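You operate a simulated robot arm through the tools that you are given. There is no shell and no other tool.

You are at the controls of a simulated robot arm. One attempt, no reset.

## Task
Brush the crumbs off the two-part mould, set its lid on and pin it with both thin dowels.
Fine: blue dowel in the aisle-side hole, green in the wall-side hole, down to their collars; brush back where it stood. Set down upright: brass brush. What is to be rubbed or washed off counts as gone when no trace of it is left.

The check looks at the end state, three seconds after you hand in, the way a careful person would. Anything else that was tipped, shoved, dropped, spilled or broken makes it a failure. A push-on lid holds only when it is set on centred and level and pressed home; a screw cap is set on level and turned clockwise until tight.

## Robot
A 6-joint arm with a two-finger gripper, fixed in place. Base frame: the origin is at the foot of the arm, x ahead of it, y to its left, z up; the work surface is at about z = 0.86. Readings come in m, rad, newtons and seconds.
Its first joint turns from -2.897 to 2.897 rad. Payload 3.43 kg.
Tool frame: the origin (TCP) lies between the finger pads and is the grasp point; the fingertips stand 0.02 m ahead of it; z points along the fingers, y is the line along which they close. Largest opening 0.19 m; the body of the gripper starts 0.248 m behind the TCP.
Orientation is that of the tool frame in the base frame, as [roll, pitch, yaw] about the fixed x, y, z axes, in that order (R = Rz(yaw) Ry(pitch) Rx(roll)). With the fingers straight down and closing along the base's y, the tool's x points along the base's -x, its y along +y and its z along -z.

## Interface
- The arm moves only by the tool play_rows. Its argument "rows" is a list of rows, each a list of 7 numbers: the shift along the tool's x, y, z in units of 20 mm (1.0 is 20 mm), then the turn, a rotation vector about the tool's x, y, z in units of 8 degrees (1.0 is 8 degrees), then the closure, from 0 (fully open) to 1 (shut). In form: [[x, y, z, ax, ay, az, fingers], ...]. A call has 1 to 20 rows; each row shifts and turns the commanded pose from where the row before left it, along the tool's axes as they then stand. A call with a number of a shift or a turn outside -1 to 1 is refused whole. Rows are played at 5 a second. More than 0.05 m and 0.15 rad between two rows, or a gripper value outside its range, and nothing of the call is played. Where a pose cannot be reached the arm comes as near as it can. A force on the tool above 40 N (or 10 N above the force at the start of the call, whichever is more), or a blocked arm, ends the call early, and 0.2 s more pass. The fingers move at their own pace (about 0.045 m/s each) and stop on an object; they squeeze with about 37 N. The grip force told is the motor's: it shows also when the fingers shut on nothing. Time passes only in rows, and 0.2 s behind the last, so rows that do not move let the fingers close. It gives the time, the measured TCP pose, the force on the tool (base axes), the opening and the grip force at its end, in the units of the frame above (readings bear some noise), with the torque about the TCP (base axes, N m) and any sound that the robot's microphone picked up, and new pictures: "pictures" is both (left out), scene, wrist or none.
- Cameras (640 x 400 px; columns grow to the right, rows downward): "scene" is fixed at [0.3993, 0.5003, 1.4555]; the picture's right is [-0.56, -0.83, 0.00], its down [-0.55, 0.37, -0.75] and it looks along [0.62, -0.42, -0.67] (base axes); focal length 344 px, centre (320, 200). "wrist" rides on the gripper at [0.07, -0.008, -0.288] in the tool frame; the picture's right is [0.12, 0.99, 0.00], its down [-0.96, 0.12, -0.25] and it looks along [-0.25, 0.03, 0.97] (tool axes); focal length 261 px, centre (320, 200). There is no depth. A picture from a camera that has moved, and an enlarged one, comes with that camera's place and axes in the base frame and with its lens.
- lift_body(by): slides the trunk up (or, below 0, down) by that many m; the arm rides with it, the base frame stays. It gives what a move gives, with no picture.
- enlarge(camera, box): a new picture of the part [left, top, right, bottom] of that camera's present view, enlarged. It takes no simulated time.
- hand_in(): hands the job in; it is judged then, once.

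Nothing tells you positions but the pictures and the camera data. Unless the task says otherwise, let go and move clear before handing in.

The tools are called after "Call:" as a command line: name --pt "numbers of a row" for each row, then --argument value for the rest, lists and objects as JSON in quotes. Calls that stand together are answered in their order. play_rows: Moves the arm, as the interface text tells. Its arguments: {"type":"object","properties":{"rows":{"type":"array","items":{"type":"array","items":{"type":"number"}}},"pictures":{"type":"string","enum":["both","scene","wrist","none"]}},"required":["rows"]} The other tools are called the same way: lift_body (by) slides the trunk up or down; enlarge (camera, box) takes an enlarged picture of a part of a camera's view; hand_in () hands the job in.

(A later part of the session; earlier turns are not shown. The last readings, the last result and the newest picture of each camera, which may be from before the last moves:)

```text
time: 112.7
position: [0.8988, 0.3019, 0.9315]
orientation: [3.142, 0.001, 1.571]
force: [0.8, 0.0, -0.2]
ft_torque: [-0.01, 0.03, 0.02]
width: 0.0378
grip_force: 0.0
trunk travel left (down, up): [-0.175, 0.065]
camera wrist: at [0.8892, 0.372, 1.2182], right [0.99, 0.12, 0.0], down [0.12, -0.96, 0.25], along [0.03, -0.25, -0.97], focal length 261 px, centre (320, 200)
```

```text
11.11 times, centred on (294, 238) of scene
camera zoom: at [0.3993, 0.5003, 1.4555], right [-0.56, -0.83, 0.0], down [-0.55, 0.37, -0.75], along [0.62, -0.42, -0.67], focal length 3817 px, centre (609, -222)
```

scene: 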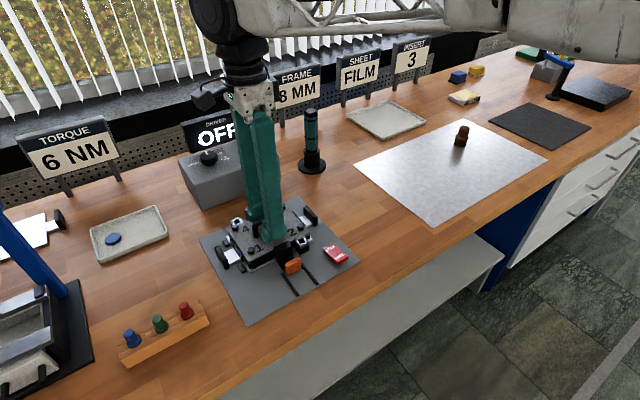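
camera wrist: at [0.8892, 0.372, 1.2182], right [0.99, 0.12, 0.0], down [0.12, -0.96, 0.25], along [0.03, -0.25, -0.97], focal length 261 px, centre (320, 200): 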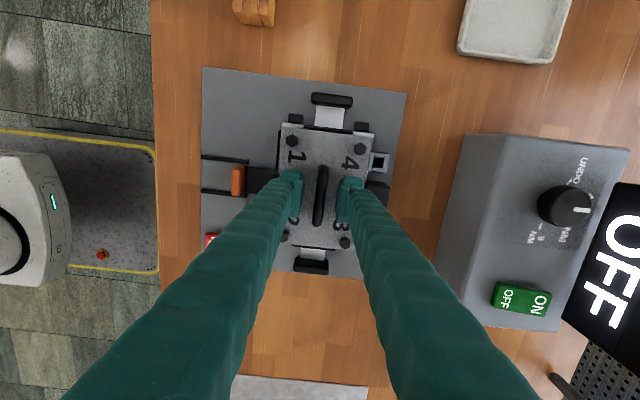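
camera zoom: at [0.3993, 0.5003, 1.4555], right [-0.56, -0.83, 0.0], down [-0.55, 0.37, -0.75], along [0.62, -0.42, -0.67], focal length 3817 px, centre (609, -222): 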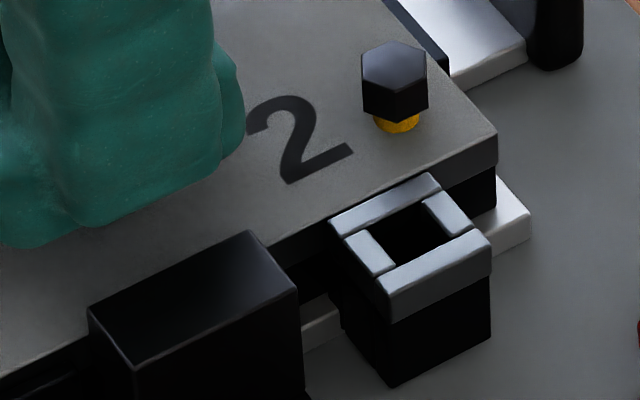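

The lid is released and stays put with the ears stacked squarely. I'll back up, close the fingers and press lightly on the handle top to be sure it's home.

Call:
play_rows --pt "0 0 -0.5 0 0 0 0.8" --pt "0 0 -1 0 0 0 0.8" --pt "0 0 -1 0 0 0 0.8" --pt "0 0 -0.5 0 0 0 0.8" --pt "0 0 0 0 0 0 1" --pt "0 0 0 0 0 0 1" --pt "0 0 0 0 0 0 1" --pt "0 0 0.7 0 0 0 1" --pt "0 0 0.3 0 0 0 1" --pt "0 0 0 0 0 0 1" --pictures "scene"

Call:
enlarge --camera "scene" --box '[210, 185, 338, 265]'

```text
time: 114.9
position: [0.8995, 0.3011, 0.9707]
orientation: [3.141, 0.0, 1.571]
force: [-0.2, -0.6, 0.4]
ft_torque: [-0.02, 0.0, 0.01]
width: 0.0001
grip_force: 34.9
trunk travel left (down, up): [-0.175, 0.065]
```

scene: 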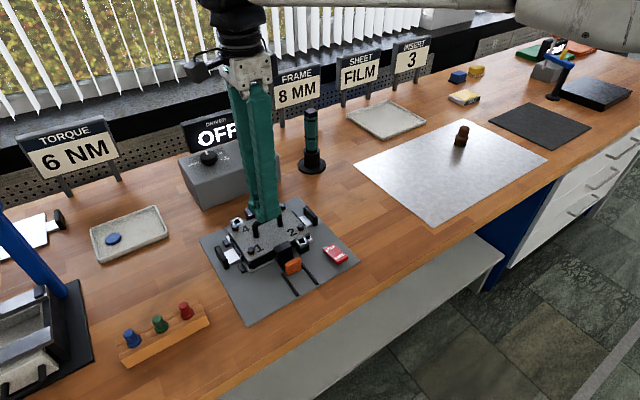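

```text
5.00 times, centred on (274, 225) of scene
camera zoom: at [0.3993, 0.5003, 1.4555], right [-0.56, -0.83, 0.0], down [-0.55, 0.37, -0.75], along [0.62, -0.42, -0.67], focal length 1718 px, centre (550, 75)
```

zoom: 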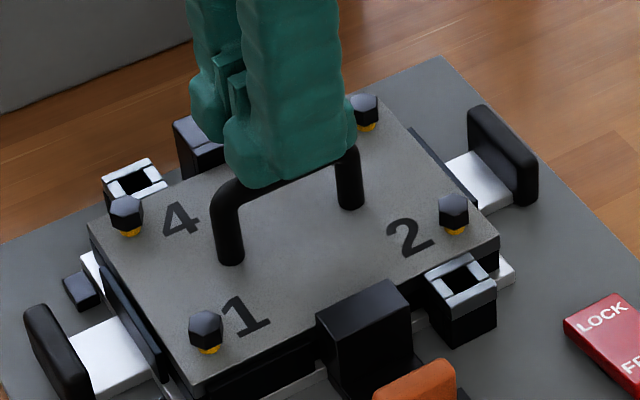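

Now stepping down to press on the bar gently.

Call:
play_rows --pt "0 0 0.1 0 0 0 1" --pt "0 0 0.1 0 0 0 1" --pt "0 0 0.1 0 0 0 1" --pt "0 0 0.1 0 0 0 1" --pt "0 0 0 0 0 0 1" --pictures "none"

```text
time: 116.1
position: [0.8983, 0.3012, 0.9623]
orientation: [-3.14, -0.001, 1.571]
force: [-0.1, 0.0, 0.2]
ft_torque: [0.01, 0.05, -0.01]
width: 0.0
grip_force: 34.3
trunk travel left (down, up): [-0.175, 0.065]
```

Call:
play_rows --pt "0 0 0.08 0 0 0 1" --pt "0 0 0.08 0 0 0 1" --pt "0 0 0.08 0 0 0 1" --pt "0 0 0 0 0 0 1" --pictures "none"

```text
time: 117.1
position: [0.8993, 0.3018, 0.9582]
orientation: [3.141, 0.0, 1.571]
force: [0.4, 0.5, 0.3]
ft_torque: [0.04, 0.0, 0.0]
width: 0.0001
grip_force: 34.1
trunk travel left (down, up): [-0.175, 0.065]
```

Call:
play_rows --pt "0 0 0.08 0 0 0 1" --pt "0 0 0.08 0 0 0 1" --pt "0 0 0.08 0 0 0 1" --pt "0 0 0 0 0 0 1" --pictures "none"

Call:
enlarge --camera "scene" --box '[210, 185, 338, 265]'

```text
time: 118.1
position: [0.8986, 0.3013, 0.9536]
orientation: [3.141, 0.0, 1.569]
force: [-0.4, -0.2, 0.0]
ft_torque: [0.01, 0.0, -0.01]
width: 0.0001
grip_force: 34.5
trunk travel left (down, up): [-0.175, 0.065]
```

```text
5.00 times, centred on (274, 225) of scene
camera zoom: at [0.3993, 0.5003, 1.4555], right [-0.56, -0.83, 0.0], down [-0.55, 0.37, -0.75], along [0.62, -0.42, -0.67], focal length 1718 px, centre (550, 75)
```

zoom: 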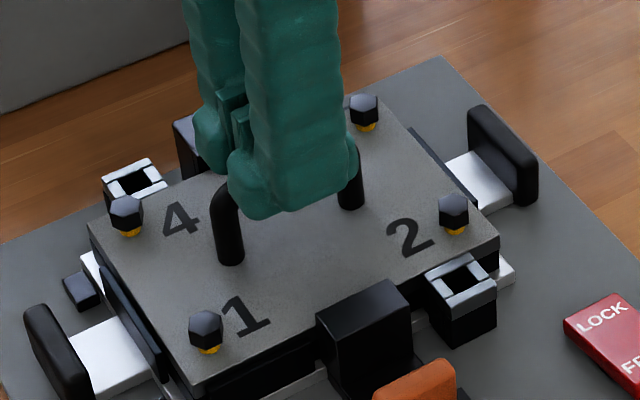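

The closed tips would straddle the bar, so pressing there isn't useful. Instead I'll open to 60 mm and press the plate itself on both sides of the handle.

Call:
play_rows --pt "0 0 -0.6 0 0 0 1" --pt "0 0 -1 0 0 0 1" --pt "0 0 -0.4 0 0 0 0.68" --pt "0 0 0 0 0 0 0.68" --pt "0 0 0 0 0 0 0.68" --pt "0 0 0 0 0 0 0.68" --pt "0 0 0.6 0 0 0 0.68" --pt "0 0 0.8 0 0 0 0.68" --pt "0 0 0.8 0 0 0 0.68" --pt "0 0 0.6 0 0 0 0.68" --pt "0 0 0.2 0 0 0 0.68" --pt "0 0 0 0 0 0 0.68"

Call:
enlarge --camera "scene" --box '[210, 185, 338, 265]'

Call:
enlarge --camera "wrist" --box '[240, 120, 400, 220]'

```text
time: 120.7
position: [0.8973, 0.3024, 0.9349]
orientation: [3.139, 0.0, 1.572]
force: [0.6, -0.5, -0.2]
ft_torque: [-0.01, -0.05, 0.01]
width: 0.0609
grip_force: 0.1
trunk travel left (down, up): [-0.175, 0.065]
camera wrist: at [0.8876, 0.3732, 1.2219], right [0.99, 0.12, 0.0], down [0.12, -0.96, 0.25], along [0.03, -0.25, -0.97], focal length 261 px, centre (320, 200)
```

scene: 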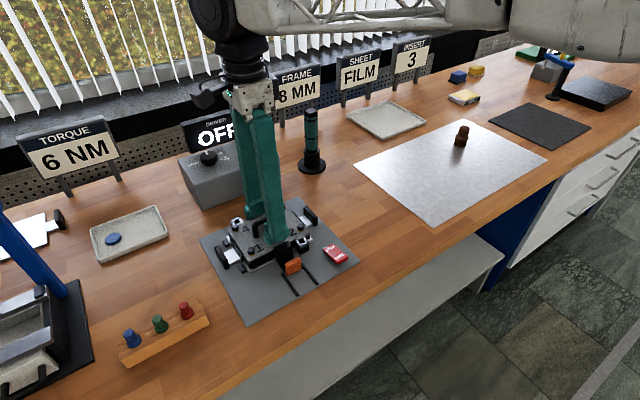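
wrist: 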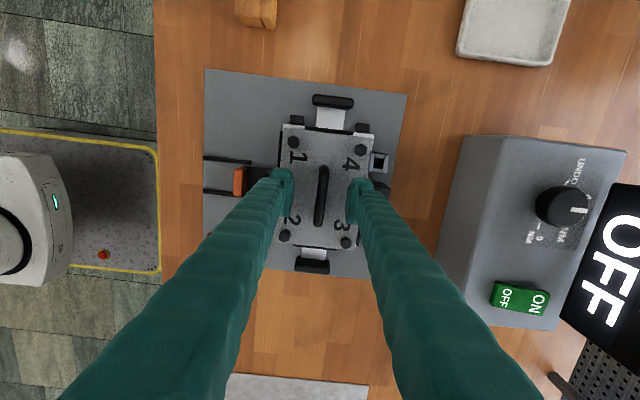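

```text
5.00 times, centred on (274, 225) of scene
camera zoom: at [0.3993, 0.5003, 1.4555], right [-0.56, -0.83, 0.0], down [-0.55, 0.37, -0.75], along [0.62, -0.42, -0.67], focal length 1718 px, centre (550, 75)
```

zoom: 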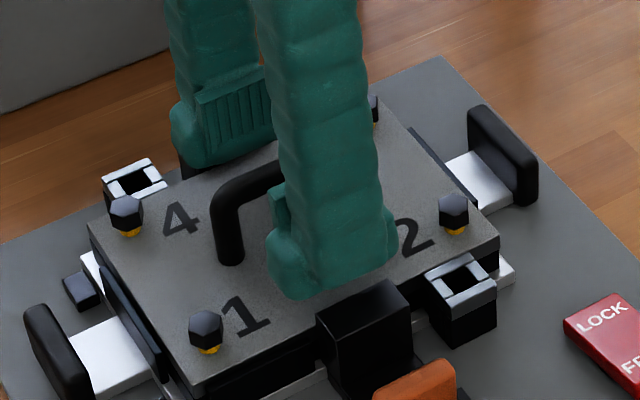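

```text
4.00 times, centred on (320, 170) of wrist
camera zoom: at [0.8876, 0.3732, 1.2219], right [0.99, 0.12, 0.0], down [0.12, -0.96, 0.25], along [0.03, -0.25, -0.97], focal length 1043 px, centre (320, 320)
```

zoom: 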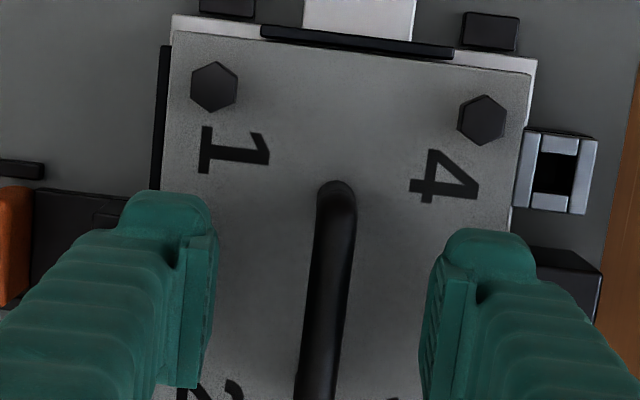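

To stay clear of the jaws I'll narrow to 40 mm, then step down onto the plate.

Call:
play_rows --pt "0 0 0 0 0 0 0.79" --pt "0 0 0 0 0 0 0.79" --pt "0 0 0.15 0 0 0 0.79" --pt "0 0 0.15 0 0 0 0.79" --pt "0 0 0.15 0 0 0 0.79" --pt "0 0 0 0 0 0 0.79" --pictures "none"

```text
time: 122.1
position: [0.8981, 0.3017, 0.925]
orientation: [3.141, 0.0, 1.572]
force: [0.5, 0.4, 1.1]
ft_torque: [0.0, 0.02, 0.0]
width: 0.04
grip_force: 0.1
trunk travel left (down, up): [-0.175, 0.065]
```

Call:
play_rows --pt "0 0 0.08 0 0 0 0.79" --pt "0 0 0.08 0 0 0 0.79" --pt "0 0 0.08 0 0 0 0.79" --pt "0 0 0 0 0 0 0.79" --pictures "none"

```text
time: 123.1
position: [0.8979, 0.302, 0.9185]
orientation: [3.141, -0.001, 1.571]
force: [0.3, -0.3, -0.4]
ft_torque: [-0.03, 0.01, -0.01]
width: 0.0399
grip_force: 0.1
trunk travel left (down, up): [-0.175, 0.065]
```

Call:
play_rows --pt "0 0 0.06 0 0 0 0.79" --pt "0 0 0.06 0 0 0 0.79" --pt "0 0 0 0 0 0 0.79" --pictures "none"

```text
time: 123.9
position: [0.8989, 0.3024, 0.9172]
orientation: [-3.141, 0.0, 1.572]
force: [0.4, 0.4, 0.1]
ft_torque: [-0.06, 0.01, 0.03]
width: 0.0398
grip_force: 0.1
trunk travel left (down, up): [-0.175, 0.065]
```

Call:
play_rows --pt "0 0 0.06 0 0 0 0.79" --pt "0 0 0.06 0 0 0 0.79" --pt "0 0 0 0 0 0 0.79" --pictures "none"

Call:
enlarge --camera "scene" --box '[230, 190, 310, 250]'

```text
time: 124.7
position: [0.899, 0.301, 0.9155]
orientation: [3.138, -0.003, 1.572]
force: [1.3, 2.6, 9.3]
ft_torque: [0.02, 0.09, -0.05]
width: 0.0399
grip_force: 0.1
trunk travel left (down, up): [-0.175, 0.065]
```

```text
6.67 times, centred on (270, 220) of scene
camera zoom: at [0.3993, 0.5003, 1.4555], right [-0.56, -0.83, 0.0], down [-0.55, 0.37, -0.75], along [0.62, -0.42, -0.67], focal length 2290 px, centre (653, 67)
```

zoom: 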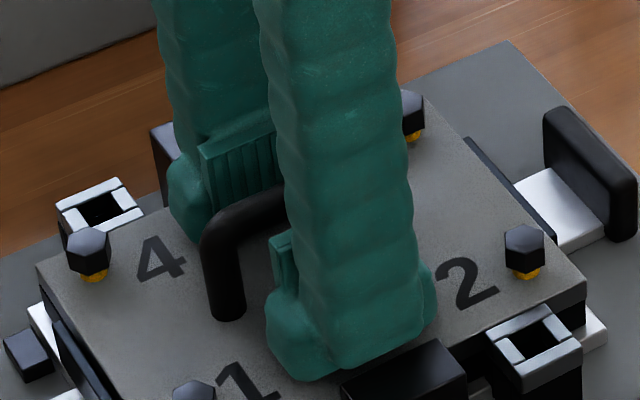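

The fingertips are pressing the plate at about 9 N, evenly. A little more pressure, then I'll back off and inspect.

Call:
play_rows --pt "0 0 0.05 0 0 0 0.79" --pt "0 0 0.04 0 0 0 0.79" --pt "0 0 0 0 0 0 0.79" --pictures "none"

```text
time: 125.5
position: [0.8994, 0.3019, 0.9165]
orientation: [3.137, -0.003, 1.572]
force: [3.1, 3.7, 35.7]
ft_torque: [0.04, 0.47, 0.05]
width: 0.04
grip_force: 0.1
trunk travel left (down, up): [-0.175, 0.065]
```

35 N without any give, so the lid is home. Before fetching dowels I'll back off, turn the gripper to close along y, and test whether the arm reaches the wall-side hole area.

Call:
play_rows --pt "0 0 -0.5 0 0 0 0.79" --pt "0 0 -1 0 0 0 0.79" --pt "0 0 -1 0 0 0 0.79" --pt "0 0 -1 0 0 0 0.79" --pt "0 0 -1 0 0 0 0.79" --pt "0 0 -1 0 0 0 0.79" --pt "0 0 -1 0 0 0 0.79" --pt "0 0 -0.3 0 0 0 0.79" --pictures "none"

Call:
play_rows --pt "0 0 0 0 0 -0.9375 0.79" --pt "0 0 0 0 0 -0.9375 0.79" --pt "0 0 0 0 0 -0.9375 0.79" --pt "0 0 0 0 0 -0.9375 0.79" --pt "0 0 0 0 0 -0.9375 0.79" --pt "0 0 0 0 0 -0.9375 0.79" --pt "0 0 0 0 0 -0.9375 0.79" --pt "0 0 0 0 0 -0.9375 0.79" --pt "0 0 0 0 0 -0.9375 0.79" --pt "0 0 0 0 0 -0.9375 0.79" --pt "0 0 0 0 0 -0.9375 0.79" --pt "0 0 0 0 0 -0.9375 0.79" --pt "0 0 0 0 0 0 0.79"

Call:
enlarge --camera "scene" --box '[200, 185, 328, 265]'

Call:
enlarge --camera "wrist" --box '[240, 110, 400, 210]'

```text
time: 127.3
position: [0.8982, 0.3009, 1.0505]
orientation: [-3.141, 0.0, 1.571]
force: [-1.2, -0.3, 0.5]
ft_torque: [-0.02, 0.05, 0.01]
width: 0.0399
grip_force: 0.0
trunk travel left (down, up): [-0.175, 0.065]
```

```text
time: 130.1
position: [0.898, 0.3024, 1.0494]
orientation: [-3.14, 0.0, -3.14]
force: [1.0, 1.1, -0.3]
ft_torque: [0.01, -0.01, 0.01]
width: 0.04
grip_force: 0.0
trunk travel left (down, up): [-0.175, 0.065]
camera wrist: at [0.827, 0.2936, 1.3369], right [-0.12, 0.99, 0.0], down [0.96, 0.12, 0.25], along [0.25, 0.03, -0.97], focal length 261 px, centre (320, 200)
```

scene: 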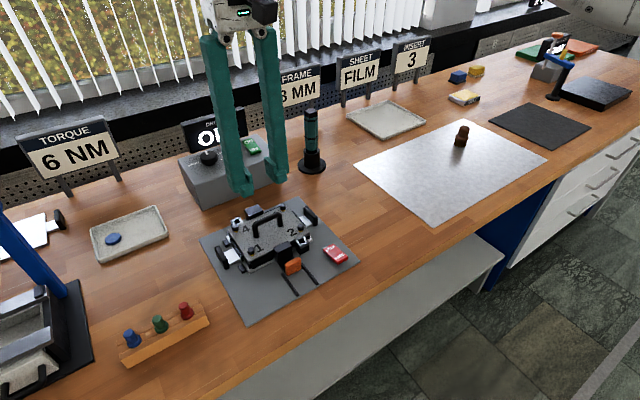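
wrist: 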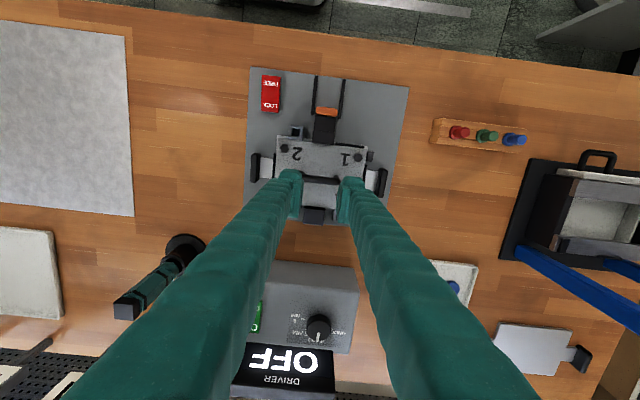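

```text
5.00 times, centred on (264, 225) of scene
camera zoom: at [0.3993, 0.5003, 1.4555], right [-0.56, -0.83, 0.0], down [-0.55, 0.37, -0.75], along [0.62, -0.42, -0.67], focal length 1718 px, centre (600, 75)
```

zoom: 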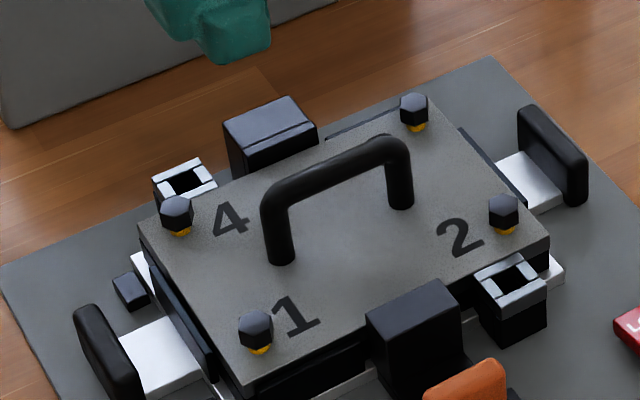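

```text
4.00 times, centred on (320, 160) of wrist
camera zoom: at [0.827, 0.2936, 1.3369], right [-0.12, 0.99, 0.0], down [0.96, 0.12, 0.25], along [0.25, 0.03, -0.97], focal length 1043 px, centre (320, 360)
```

zoom: 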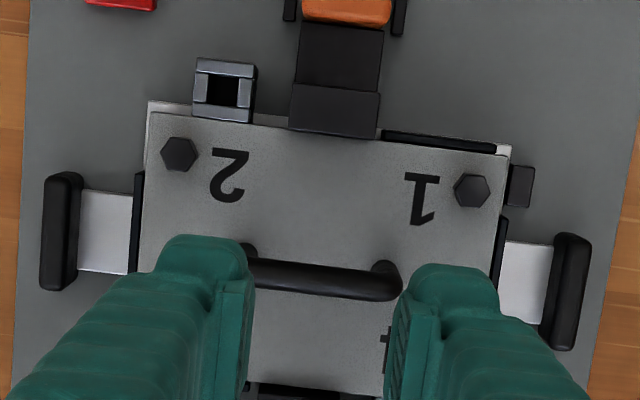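

The lid sits squarely inside all the fences. Now the reach test toward the wall-side hole.

Call:
play_rows --pt "-0.75 0.44 0 0 0 0 0.79" --pt "-0.77 0.44 0 0 0 0 0.79" --pt "-0.77 0.44 0 0 0 0 0.79" --pt "-0.77 0.44 0 0 0 0 0.79" --pt "-0.77 0.44 0 0 0 0 0.79" --pt "0 0 0.7 0 0 0 0.79" --pt "0 0 0.8 0 0 0 0.79" --pt "0 0 0.8 0 0 0 0.79" --pt "0 0 0.7 0 0 0 0.79" --pt "0 0 0 0 0 0 0.79"

Call:
enlarge --camera "wrist" --box '[240, 130, 400, 230]'

Call:
enlarge --camera "scene" --box '[190, 150, 318, 230]'

```text
time: 132.3
position: [0.9762, 0.346, 0.9903]
orientation: [-3.141, 0.0, 3.141]
force: [0.5, -0.1, -0.2]
ft_torque: [0.04, 0.04, -0.04]
width: 0.0401
grip_force: 0.1
trunk travel left (down, up): [-0.175, 0.065]
camera wrist: at [0.9051, 0.338, 1.2785], right [-0.12, 0.99, 0.0], down [0.96, 0.12, 0.25], along [0.25, 0.03, -0.97], focal length 261 px, centre (320, 200)
```

scene: 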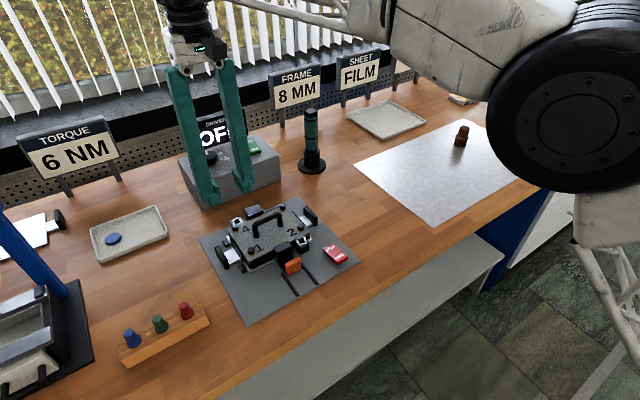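
wrist: 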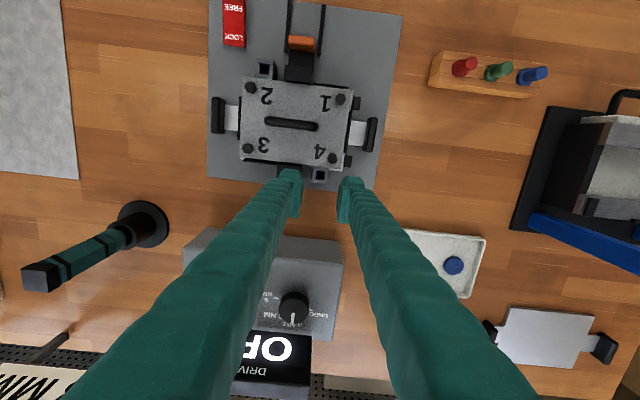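

```text
4.00 times, centred on (320, 180) of wrist
camera zoom: at [0.9051, 0.338, 1.2785], right [-0.12, 0.99, 0.0], down [0.96, 0.12, 0.25], along [0.25, 0.03, -0.97], focal length 1043 px, centre (320, 280)
```

zoom: 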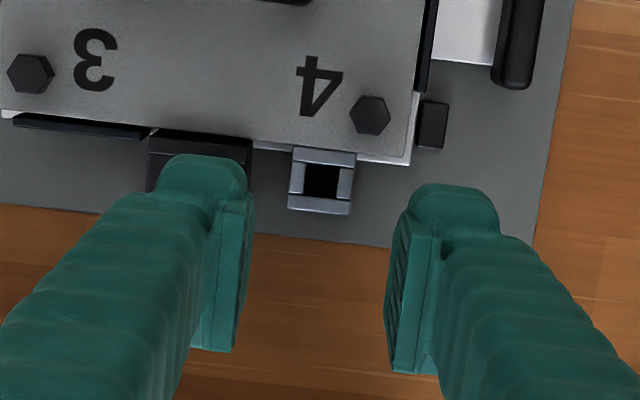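

```text
5.00 times, centred on (254, 190) of scene
camera zoom: at [0.3993, 0.5003, 1.4555], right [-0.56, -0.83, 0.0], down [-0.55, 0.37, -0.75], along [0.62, -0.42, -0.67], focal length 1718 px, centre (650, 250)
```

zoom: 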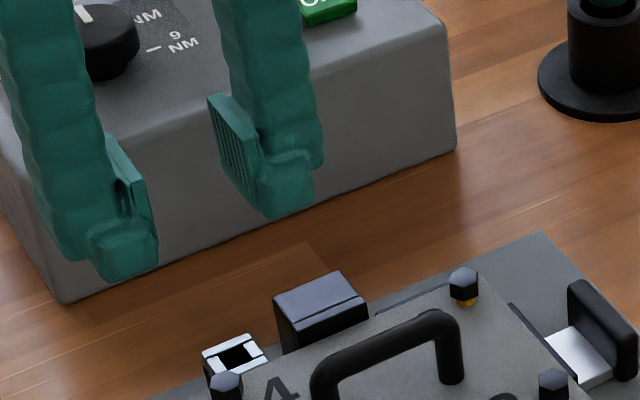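

It reaches (0.976, 0.346) fine at z = 0.99, and the wall hole measures (0.966, 0.346). I'll test a little lower too.

Call:
play_rows --pt "0 0 0.6 0 0 0 0.79" --pt "0 0 0.8 0 0 0 0.79" --pt "0 0 0.8 0 0 0 0.79" --pt "0 0 0.4 0 0 0 0.79" --pt "0 0 0 0 0 0 0.79"

Call:
enlarge --camera "wrist" --box '[260, 120, 380, 200]'

Call:
enlarge --camera "scene" --box '[200, 170, 296, 230]'

```text
time: 133.5
position: [0.9755, 0.3449, 0.9369]
orientation: [-3.14, 0.001, 3.141]
force: [0.7, 0.4, 0.6]
ft_torque: [0.0, -0.03, 0.01]
width: 0.0399
grip_force: 0.0
trunk travel left (down, up): [-0.175, 0.065]
camera wrist: at [0.9036, 0.3379, 1.2253], right [-0.12, 0.99, 0.0], down [0.96, 0.12, 0.25], along [0.25, 0.03, -0.97], focal length 261 px, centre (320, 200)
```

scene: 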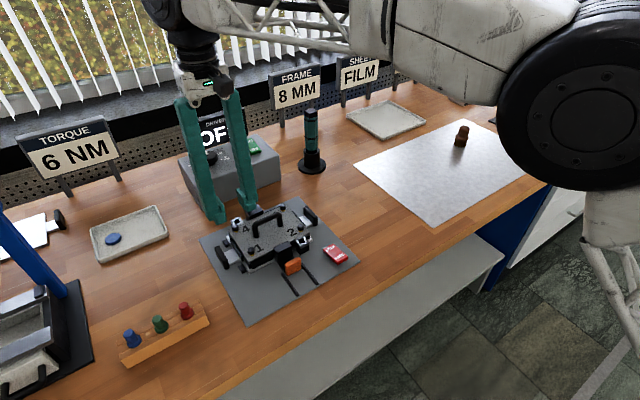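
wrist: 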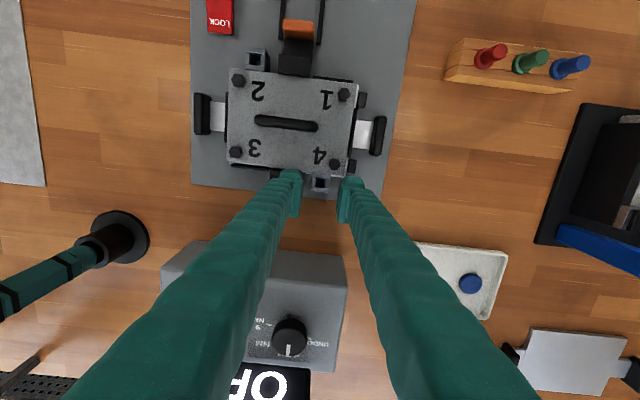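

```text
5.00 times, centred on (320, 160) of wrist
camera zoom: at [0.9036, 0.3379, 1.2253], right [-0.12, 0.99, 0.0], down [0.96, 0.12, 0.25], along [0.25, 0.03, -0.97], focal length 1303 px, centre (320, 400)
```

zoom: 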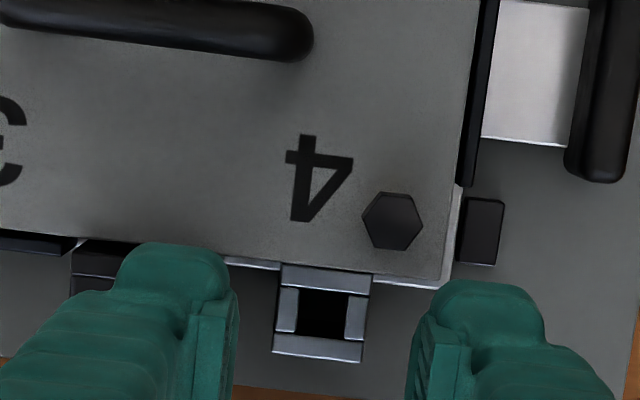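

```text
6.67 times, centred on (248, 200) of scene
camera zoom: at [0.3993, 0.5003, 1.4555], right [-0.56, -0.83, 0.0], down [-0.55, 0.37, -0.75], along [0.62, -0.42, -0.67], focal length 2290 px, centre (800, 200)
```

zoom: 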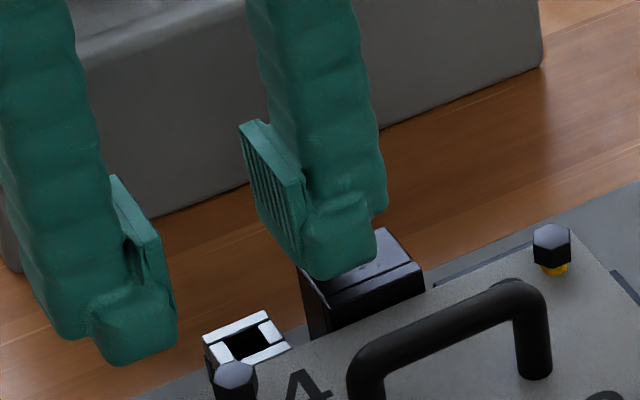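

Reach is fine there too. Before heading to the dowel rack I'll check the machine next to it for height.

Call:
enlarge --camera "scene" --box '[0, 190, 220, 400]'

Call:
enlarge --camera "wrist" --box '[430, 10, 640, 260]'

Call:
enlarge --camera "scene" --box '[105, 290, 215, 375]'

```text
1.90 times, centred on (110, 295) of scene
camera zoom: at [0.3993, 0.5003, 1.4555], right [-0.56, -0.83, 0.0], down [-0.55, 0.37, -0.75], along [0.62, -0.42, -0.67], focal length 654 px, centre (720, 19)
```

zoom: 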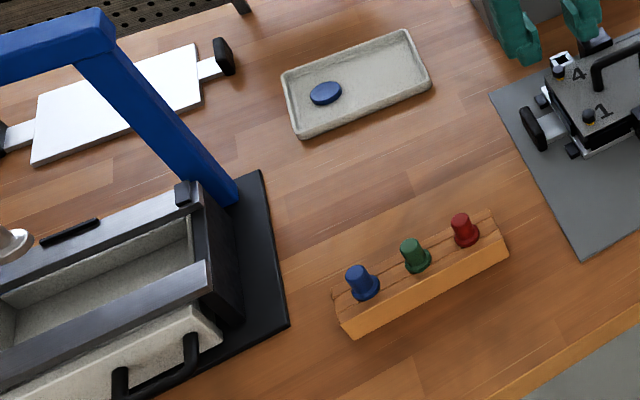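

```text
1.60 times, centred on (535, 135) of wrist
camera zoom: at [0.9036, 0.3379, 1.2253], right [-0.12, 0.99, 0.0], down [0.96, 0.12, 0.25], along [0.25, 0.03, -0.97], focal length 417 px, centre (-24, 304)
```

zoom: 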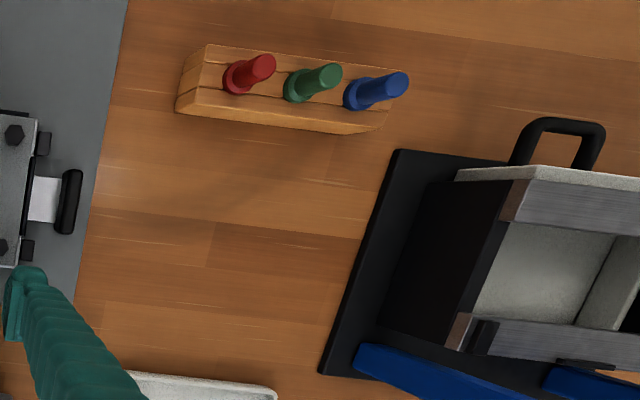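

```text
4.71 times, centred on (160, 332) of scene
camera zoom: at [0.3993, 0.5003, 1.4555], right [-0.56, -0.83, 0.0], down [-0.55, 0.37, -0.75], along [0.62, -0.42, -0.67], focal length 1617 px, centre (1073, -424)
```

zoom: 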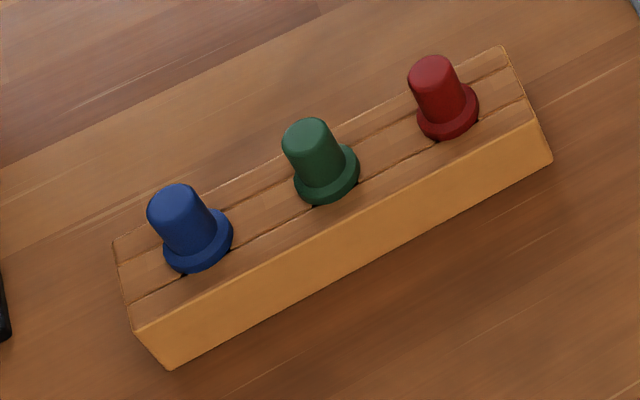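

The rack is clear of the tall gantry. I'll move up and over to the blue dowel, turning the gripper to close along x there.

Call:
play_rows --pt "0 0 -0.9 0 0 0 0.79" --pt "0 0 -0.95 0 0 0 0.79" --pt "0 0 -0.95 0 0 0 0.79" --pt "0 0 -0.95 0 0 0 0.79" --pt "0 0 -0.95 0 0 0 0.79" --pt "0 0 -0.95 0 0 0 0.79" --pt "0.634 0.946 0 0 0 0 0.79" --pt "0.634 0.946 0 0 0 0 0.79" --pt "0.634 0.946 0 0 0 0 0.79" --pt "0.634 0.946 0 0 0 0 0.79" --pt "0.634 0.946 0 0 0 0 0.79" --pt "0.634 0.946 0 0 0 0 0.79" --pt "0.634 0.946 0 0 0 0 0.79" --pt "0.634 0.946 0 0 0 0 0.79" --pt "0.634 0.946 0 0 0 0 0.79" --pt "0.634 0.946 0 0 0 0 0.79" --pt "0.634 0.946 0 0 0 0 0.79" --pt "0.634 0.946 0 0 0 0 0.79" --pt "0.634 0.946 0 0 0 0 0.79" --pt "0.634 0.946 0 0 0 0 0.79" --pictures "none"

Call:
play_rows --pt "0 0 0 0 0 0.9375 0.79" --pt "0 0 0 0 0 0.9375 0.79" --pt "0 0 0 0 0 0.9375 0.79" --pt "0 0 0 0 0 0.9375 0.79" --pt "0 0 0 0 0 0.9375 0.79" --pt "0 0 0 0 0 0.9375 0.79" --pt "0 0 0 0 0 0.9375 0.79" --pt "0 0 0 0 0 0.9375 0.79" --pt "0 0 0 0 0 0.9375 0.79" --pt "0 0 0 0 0 0.9375 0.79" --pt "0 0 0 0 0 0.9375 0.79" --pt "0 0 0 0 0 0.9375 0.79" --pt "0 0 0 0 0 0 0.79"

Call:
enlarge --camera "wrist" --box '[240, 130, 400, 230]'

```text
time: 137.7
position: [0.7987, 0.6109, 1.0494]
orientation: [3.141, 0.0, -3.14]
force: [0.0, -0.2, 0.1]
ft_torque: [0.04, 0.07, -0.01]
width: 0.0401
grip_force: 0.1
trunk travel left (down, up): [-0.175, 0.065]
```

```text
time: 140.5
position: [0.7976, 0.6111, 1.0507]
orientation: [-3.142, -0.001, 1.57]
force: [-0.4, -0.6, 0.1]
ft_torque: [0.02, 0.0, -0.02]
width: 0.0396
grip_force: 0.1
trunk travel left (down, up): [-0.175, 0.065]
camera wrist: at [0.7881, 0.6812, 1.3385], right [0.99, 0.12, 0.0], down [0.11, -0.96, 0.25], along [0.03, -0.25, -0.97], focal length 261 px, centre (320, 200)
```

scene: 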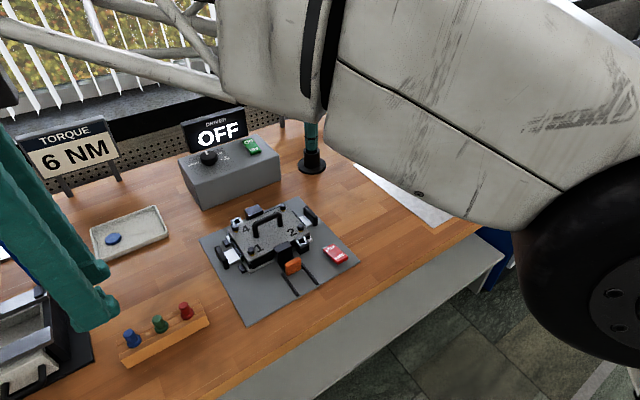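
wrist: 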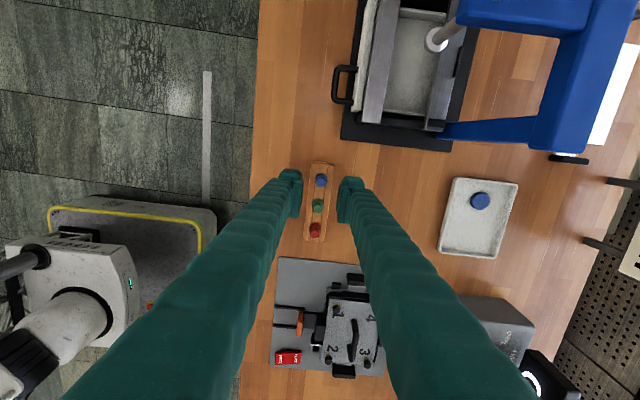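

```text
4.00 times, centred on (320, 180) of wrist
camera zoom: at [0.7881, 0.6812, 1.3385], right [0.99, 0.12, 0.0], down [0.11, -0.96, 0.25], along [0.03, -0.25, -0.97], focal length 1043 px, centre (320, 280)
```

zoom: 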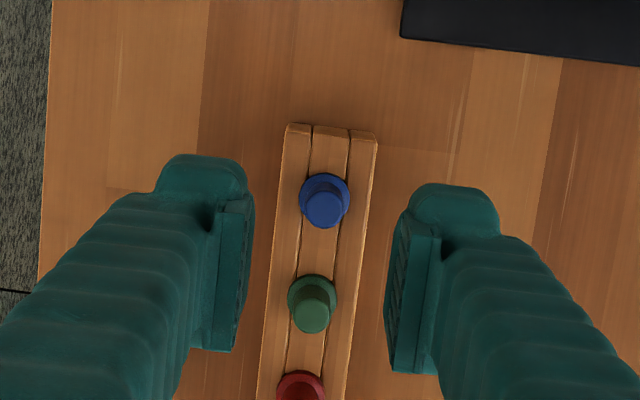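

The blue dowel measures (0.7997, 0.604). I'll align with an 8 mm pad offset toward +y and descend to just above it.

Call:
play_rows --pt "0.04 0.1 0.6 0 0 0 0.79" --pt "0 0 1 0 0 0 0.79" --pt "0 0 1 0 0 0 0.79" --pt "0 0 1 0 0 0 0.79" --pt "0 0 0.9 0 0 0 0.79" --pt "0 0 0.3 0 0 0 0.79" --pt "0 0 0 0 0 0 0.79"

Call:
enlarge --camera "wrist" --box '[260, 150, 380, 225]'

Call:
enlarge --camera "scene" --box '[80, 270, 208, 370]'

```text
time: 142.1
position: [0.8006, 0.611, 0.9535]
orientation: [-3.141, 0.0, 1.571]
force: [-0.2, -0.1, -1.0]
ft_torque: [0.03, -0.02, -0.01]
width: 0.0397
grip_force: 0.1
trunk travel left (down, up): [-0.175, 0.065]
camera wrist: at [0.791, 0.6819, 1.2414], right [0.99, 0.12, 0.0], down [0.12, -0.96, 0.25], along [0.03, -0.25, -0.97], focal length 261 px, centre (320, 200)
```

scene: 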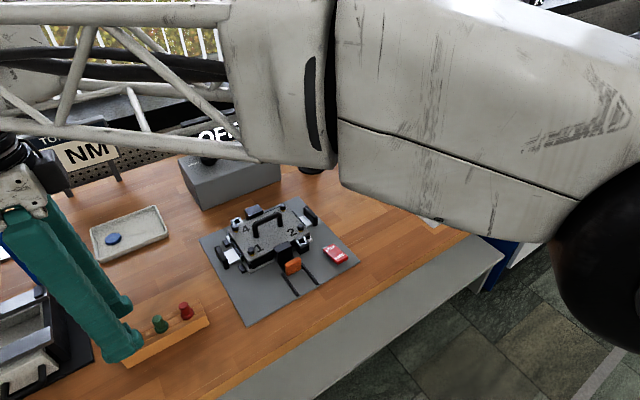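
wrist: 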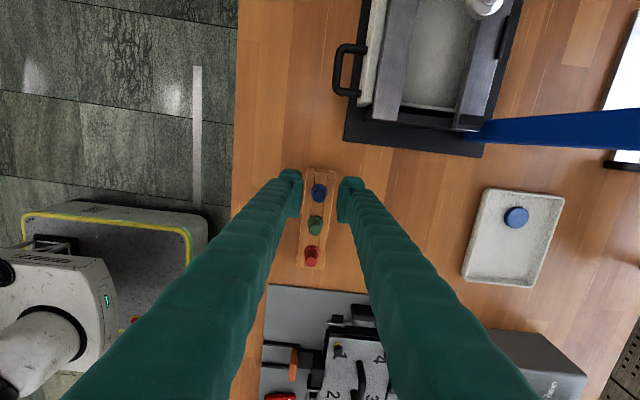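

```text
5.33 times, centred on (320, 188) of wrist
camera zoom: at [0.791, 0.6819, 1.2414], right [0.99, 0.12, 0.0], down [0.12, -0.96, 0.25], along [0.03, -0.25, -0.97], focal length 1390 px, centre (320, 267)
```

zoom: 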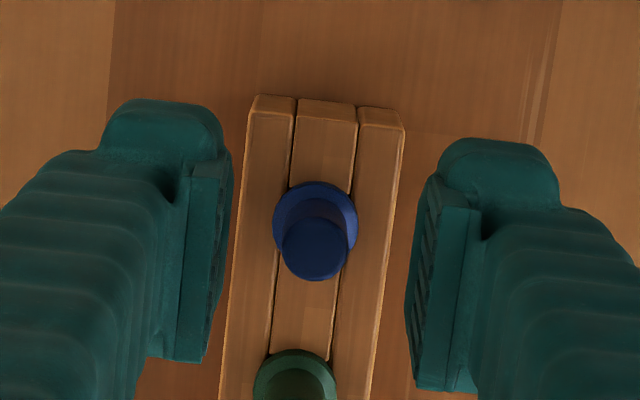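

```text
4.00 times, centred on (144, 320) of scene
camera zoom: at [0.3993, 0.5003, 1.4555], right [-0.56, -0.83, 0.0], down [-0.55, 0.37, -0.75], along [0.62, -0.42, -0.67], focal length 1374 px, centre (1024, -280)
```

zoom: 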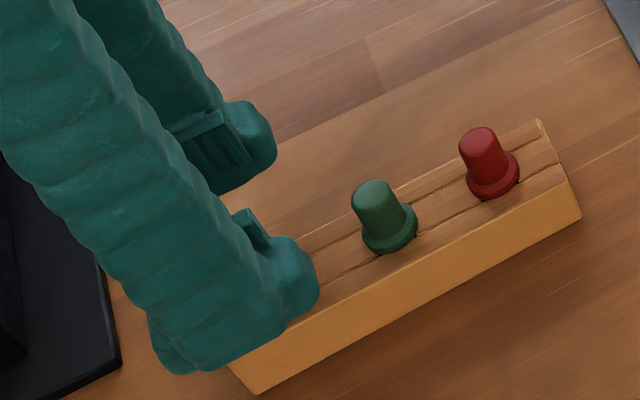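

The knob is centred in the closing direction. I'll descend to grip it just above its collar and close.

Call:
play_rows --pt "0 -0.03 0.5 0 0 0 0.79" --pt "0 0 0.5 0 0 0 0.79" --pt "0 0 0.4 0 0 0 0.79" --pt "0 0 0.2 0 0 0 0.79" --pt "0 0 0 0 0 0 0.85" --pt "0 0 0 0 0 0 0.92" --pt "0 0 0 0 0 0 1" --pt "0 0 0 0 0 0 1" --pt "0 0 0 0 0 0 1"

Call:
enlarge --camera "wrist" --box '[260, 150, 380, 225]'

```text
time: 144.1
position: [0.7996, 0.6105, 0.9211]
orientation: [-3.141, 0.0, 1.57]
force: [-0.4, 0.6, -0.4]
ft_torque: [-0.01, 0.03, -0.01]
width: 0.0134
grip_force: 37.1
trunk travel left (down, up): [-0.175, 0.065]
camera wrist: at [0.7896, 0.681, 1.2093], right [0.99, 0.12, 0.0], down [0.12, -0.96, 0.25], along [0.03, -0.25, -0.97], focal length 261 px, centre (320, 200)
```

scene: 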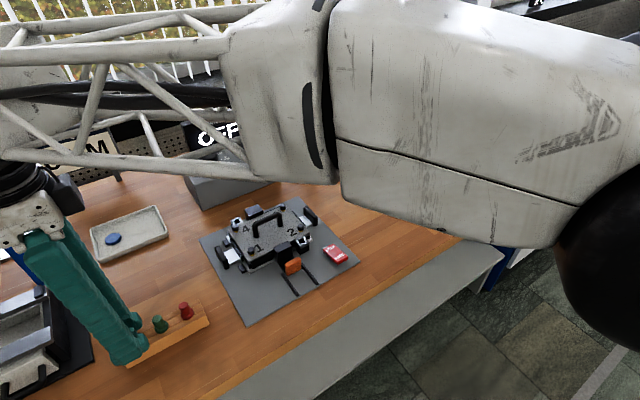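
wrist: 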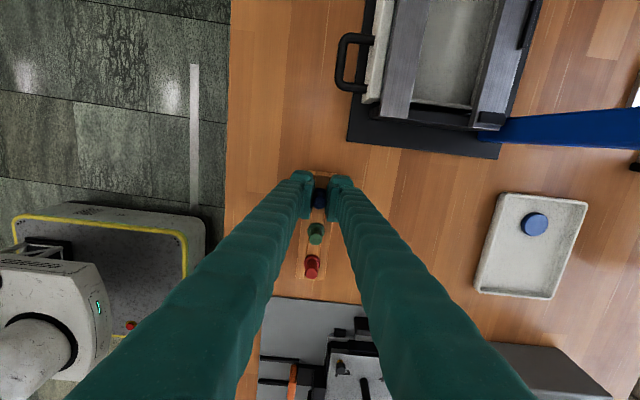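

```text
5.33 times, centred on (320, 188) of wrist
camera zoom: at [0.7896, 0.681, 1.2093], right [0.99, 0.12, 0.0], down [0.12, -0.96, 0.25], along [0.03, -0.25, -0.97], focal length 1390 px, centre (320, 267)
```

zoom: 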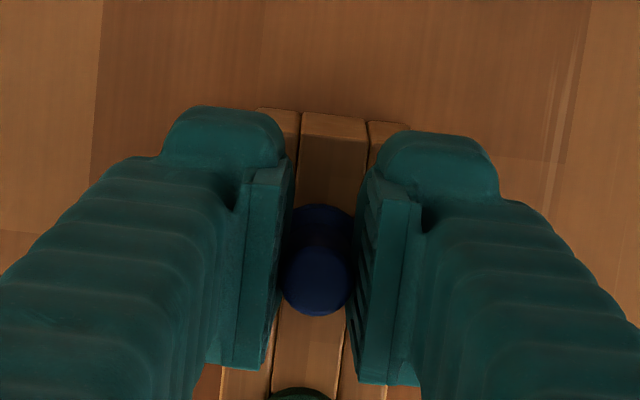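

Gripped at 13.4 mm. I'll lift slowly and check that it stays.

Call:
play_rows --pt "0 0 -0.05 0 0 0 1" --pt "0 0 -0.1 0 0 0 1" --pt "0 0 -0.1 0 0 0 1" --pt "0 0 -0.15 0 0 0 1" --pt "0 0 -0.15 0 0 0 1" --pt "0 0 -0.15 0 0 0 1" --pt "0 0 -0.15 0 0 0 1" --pt "0 0 0 0 0 0 1"

Call:
enlarge --camera "wrist" --box '[260, 150, 380, 225]'

Call:
enlarge --camera "scene" --box '[90, 290, 218, 380]'

```text
time: 145.9
position: [0.8006, 0.6111, 0.9392]
orientation: [-3.142, -0.001, 1.573]
force: [0.4, -0.4, -0.4]
ft_torque: [-0.02, 0.02, 0.01]
width: 0.0137
grip_force: 37.3
trunk travel left (down, up): [-0.175, 0.065]
camera wrist: at [0.7898, 0.6821, 1.2271], right [0.99, 0.12, 0.0], down [0.12, -0.96, 0.25], along [0.03, -0.25, -0.97], focal length 261 px, centre (320, 200)
```

scene: 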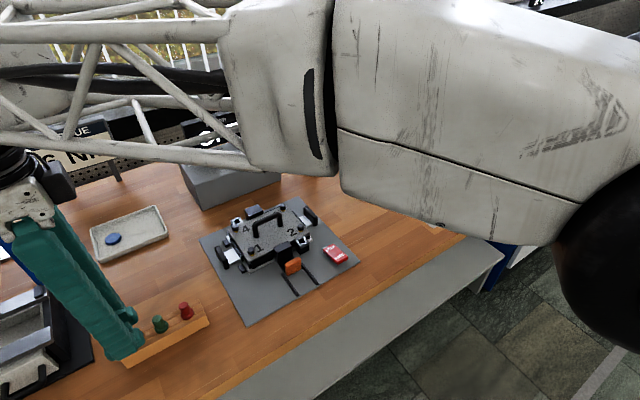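
wrist: 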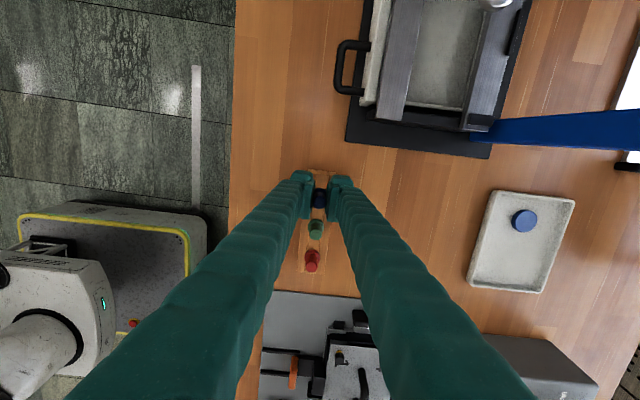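

```text
5.33 times, centred on (320, 188) of wrist
camera zoom: at [0.7898, 0.6821, 1.2271], right [0.99, 0.12, 0.0], down [0.12, -0.96, 0.25], along [0.03, -0.25, -0.97], focal length 1390 px, centre (320, 267)
```

zoom: 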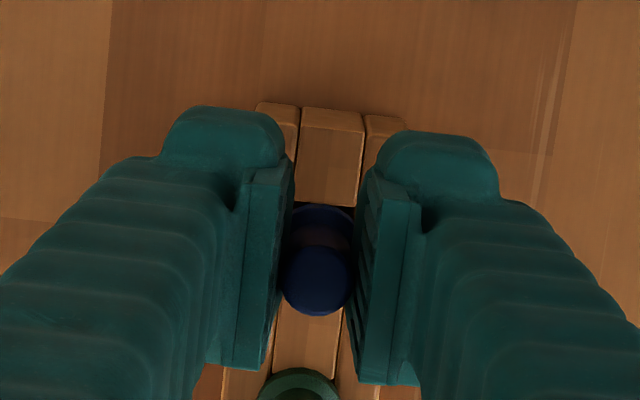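

```text
4.44 times, centred on (154, 335) of scene
camera zoom: at [0.3993, 0.5003, 1.4555], right [-0.56, -0.83, 0.0], down [-0.55, 0.37, -0.75], along [0.62, -0.42, -0.67], focal length 1527 px, centre (1058, -400)
```

zoom: 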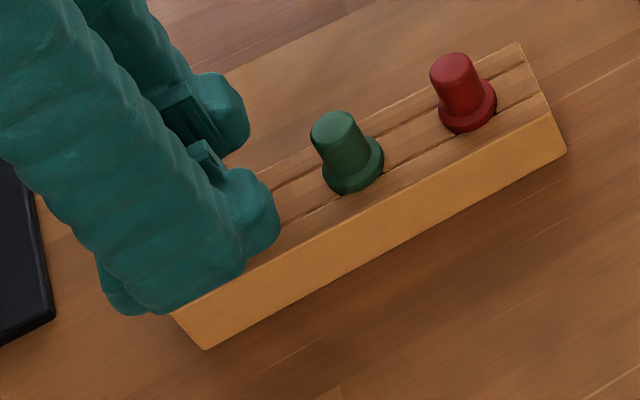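

The blue dowel follows the fingers. I'll continue lifting gently out of the rack.

Call:
play_rows --pt "0 0 -0.2 0 0 0 1" --pt "0 0 -0.3 0 0 0 1" --pt "0 0 -0.4 0 0 0 1" --pt "0 0 -0.5 0 0 0 1" --pt "0 0 -0.6 0 0 0 1" --pt "0 0 -0.6 0 0 0 1" --pt "0 0 -0.6 0 0 0 1" --pt "0 0 -0.6 0 0 0 1" --pt "0 0 -0.6 0 0 0 1" --pt "0 0 -0.4 0 0 0 1" --pt "0 0 -0.2 0 0 0 1" --pt "0 0 0 0 0 0 1"

Call:
enlarge --camera "wrist" --box '[260, 150, 380, 225]'

Call:
enlarge --camera "scene" --box '[30, 250, 218, 380]'

```text
time: 148.5
position: [0.8006, 0.6116, 1.0399]
orientation: [-3.142, -0.001, 1.571]
force: [-0.3, 0.5, 0.2]
ft_torque: [-0.01, 0.01, 0.0]
width: 0.0134
grip_force: 36.5
trunk travel left (down, up): [-0.175, 0.065]
camera wrist: at [0.7897, 0.6812, 1.3276], right [0.99, 0.12, 0.0], down [0.12, -0.96, 0.25], along [0.03, -0.25, -0.97], focal length 261 px, centre (320, 200)
```

scene: 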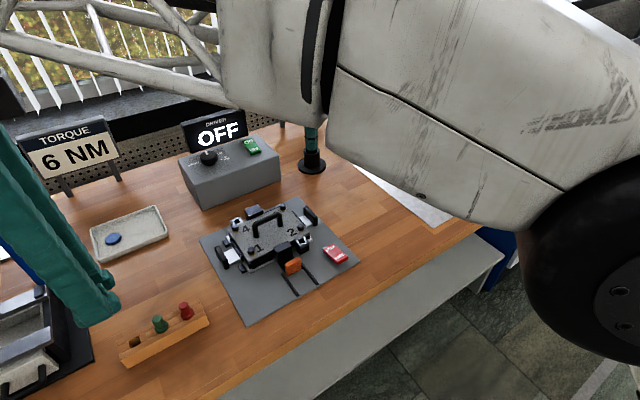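
wrist: 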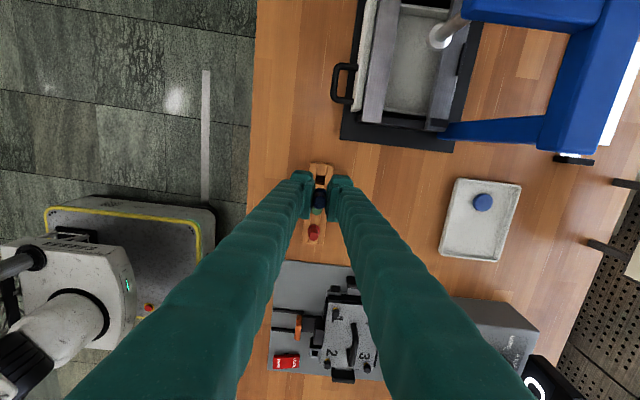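

```text
5.33 times, centred on (320, 188) of wrist
camera zoom: at [0.7897, 0.6812, 1.3276], right [0.99, 0.12, 0.0], down [0.12, -0.96, 0.25], along [0.03, -0.25, -0.97], focal length 1390 px, centre (320, 267)
```

zoom: 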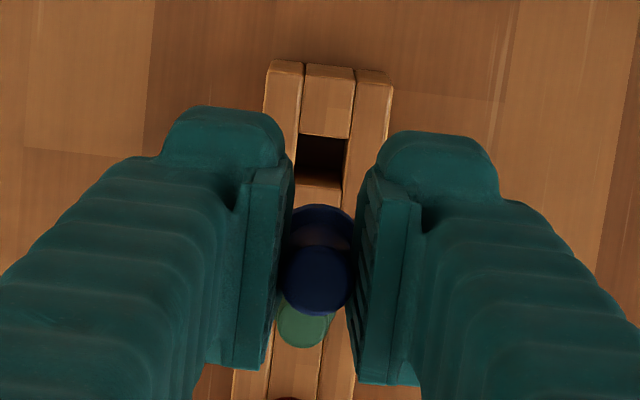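

```text
3.08 times, centred on (124, 315) of scene
camera zoom: at [0.3993, 0.5003, 1.4555], right [-0.56, -0.83, 0.0], down [-0.55, 0.37, -0.75], along [0.62, -0.42, -0.67], focal length 1057 px, centre (923, -154)
```

zoom: 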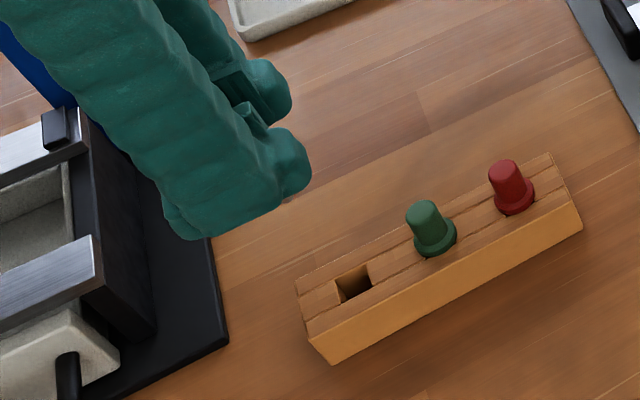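

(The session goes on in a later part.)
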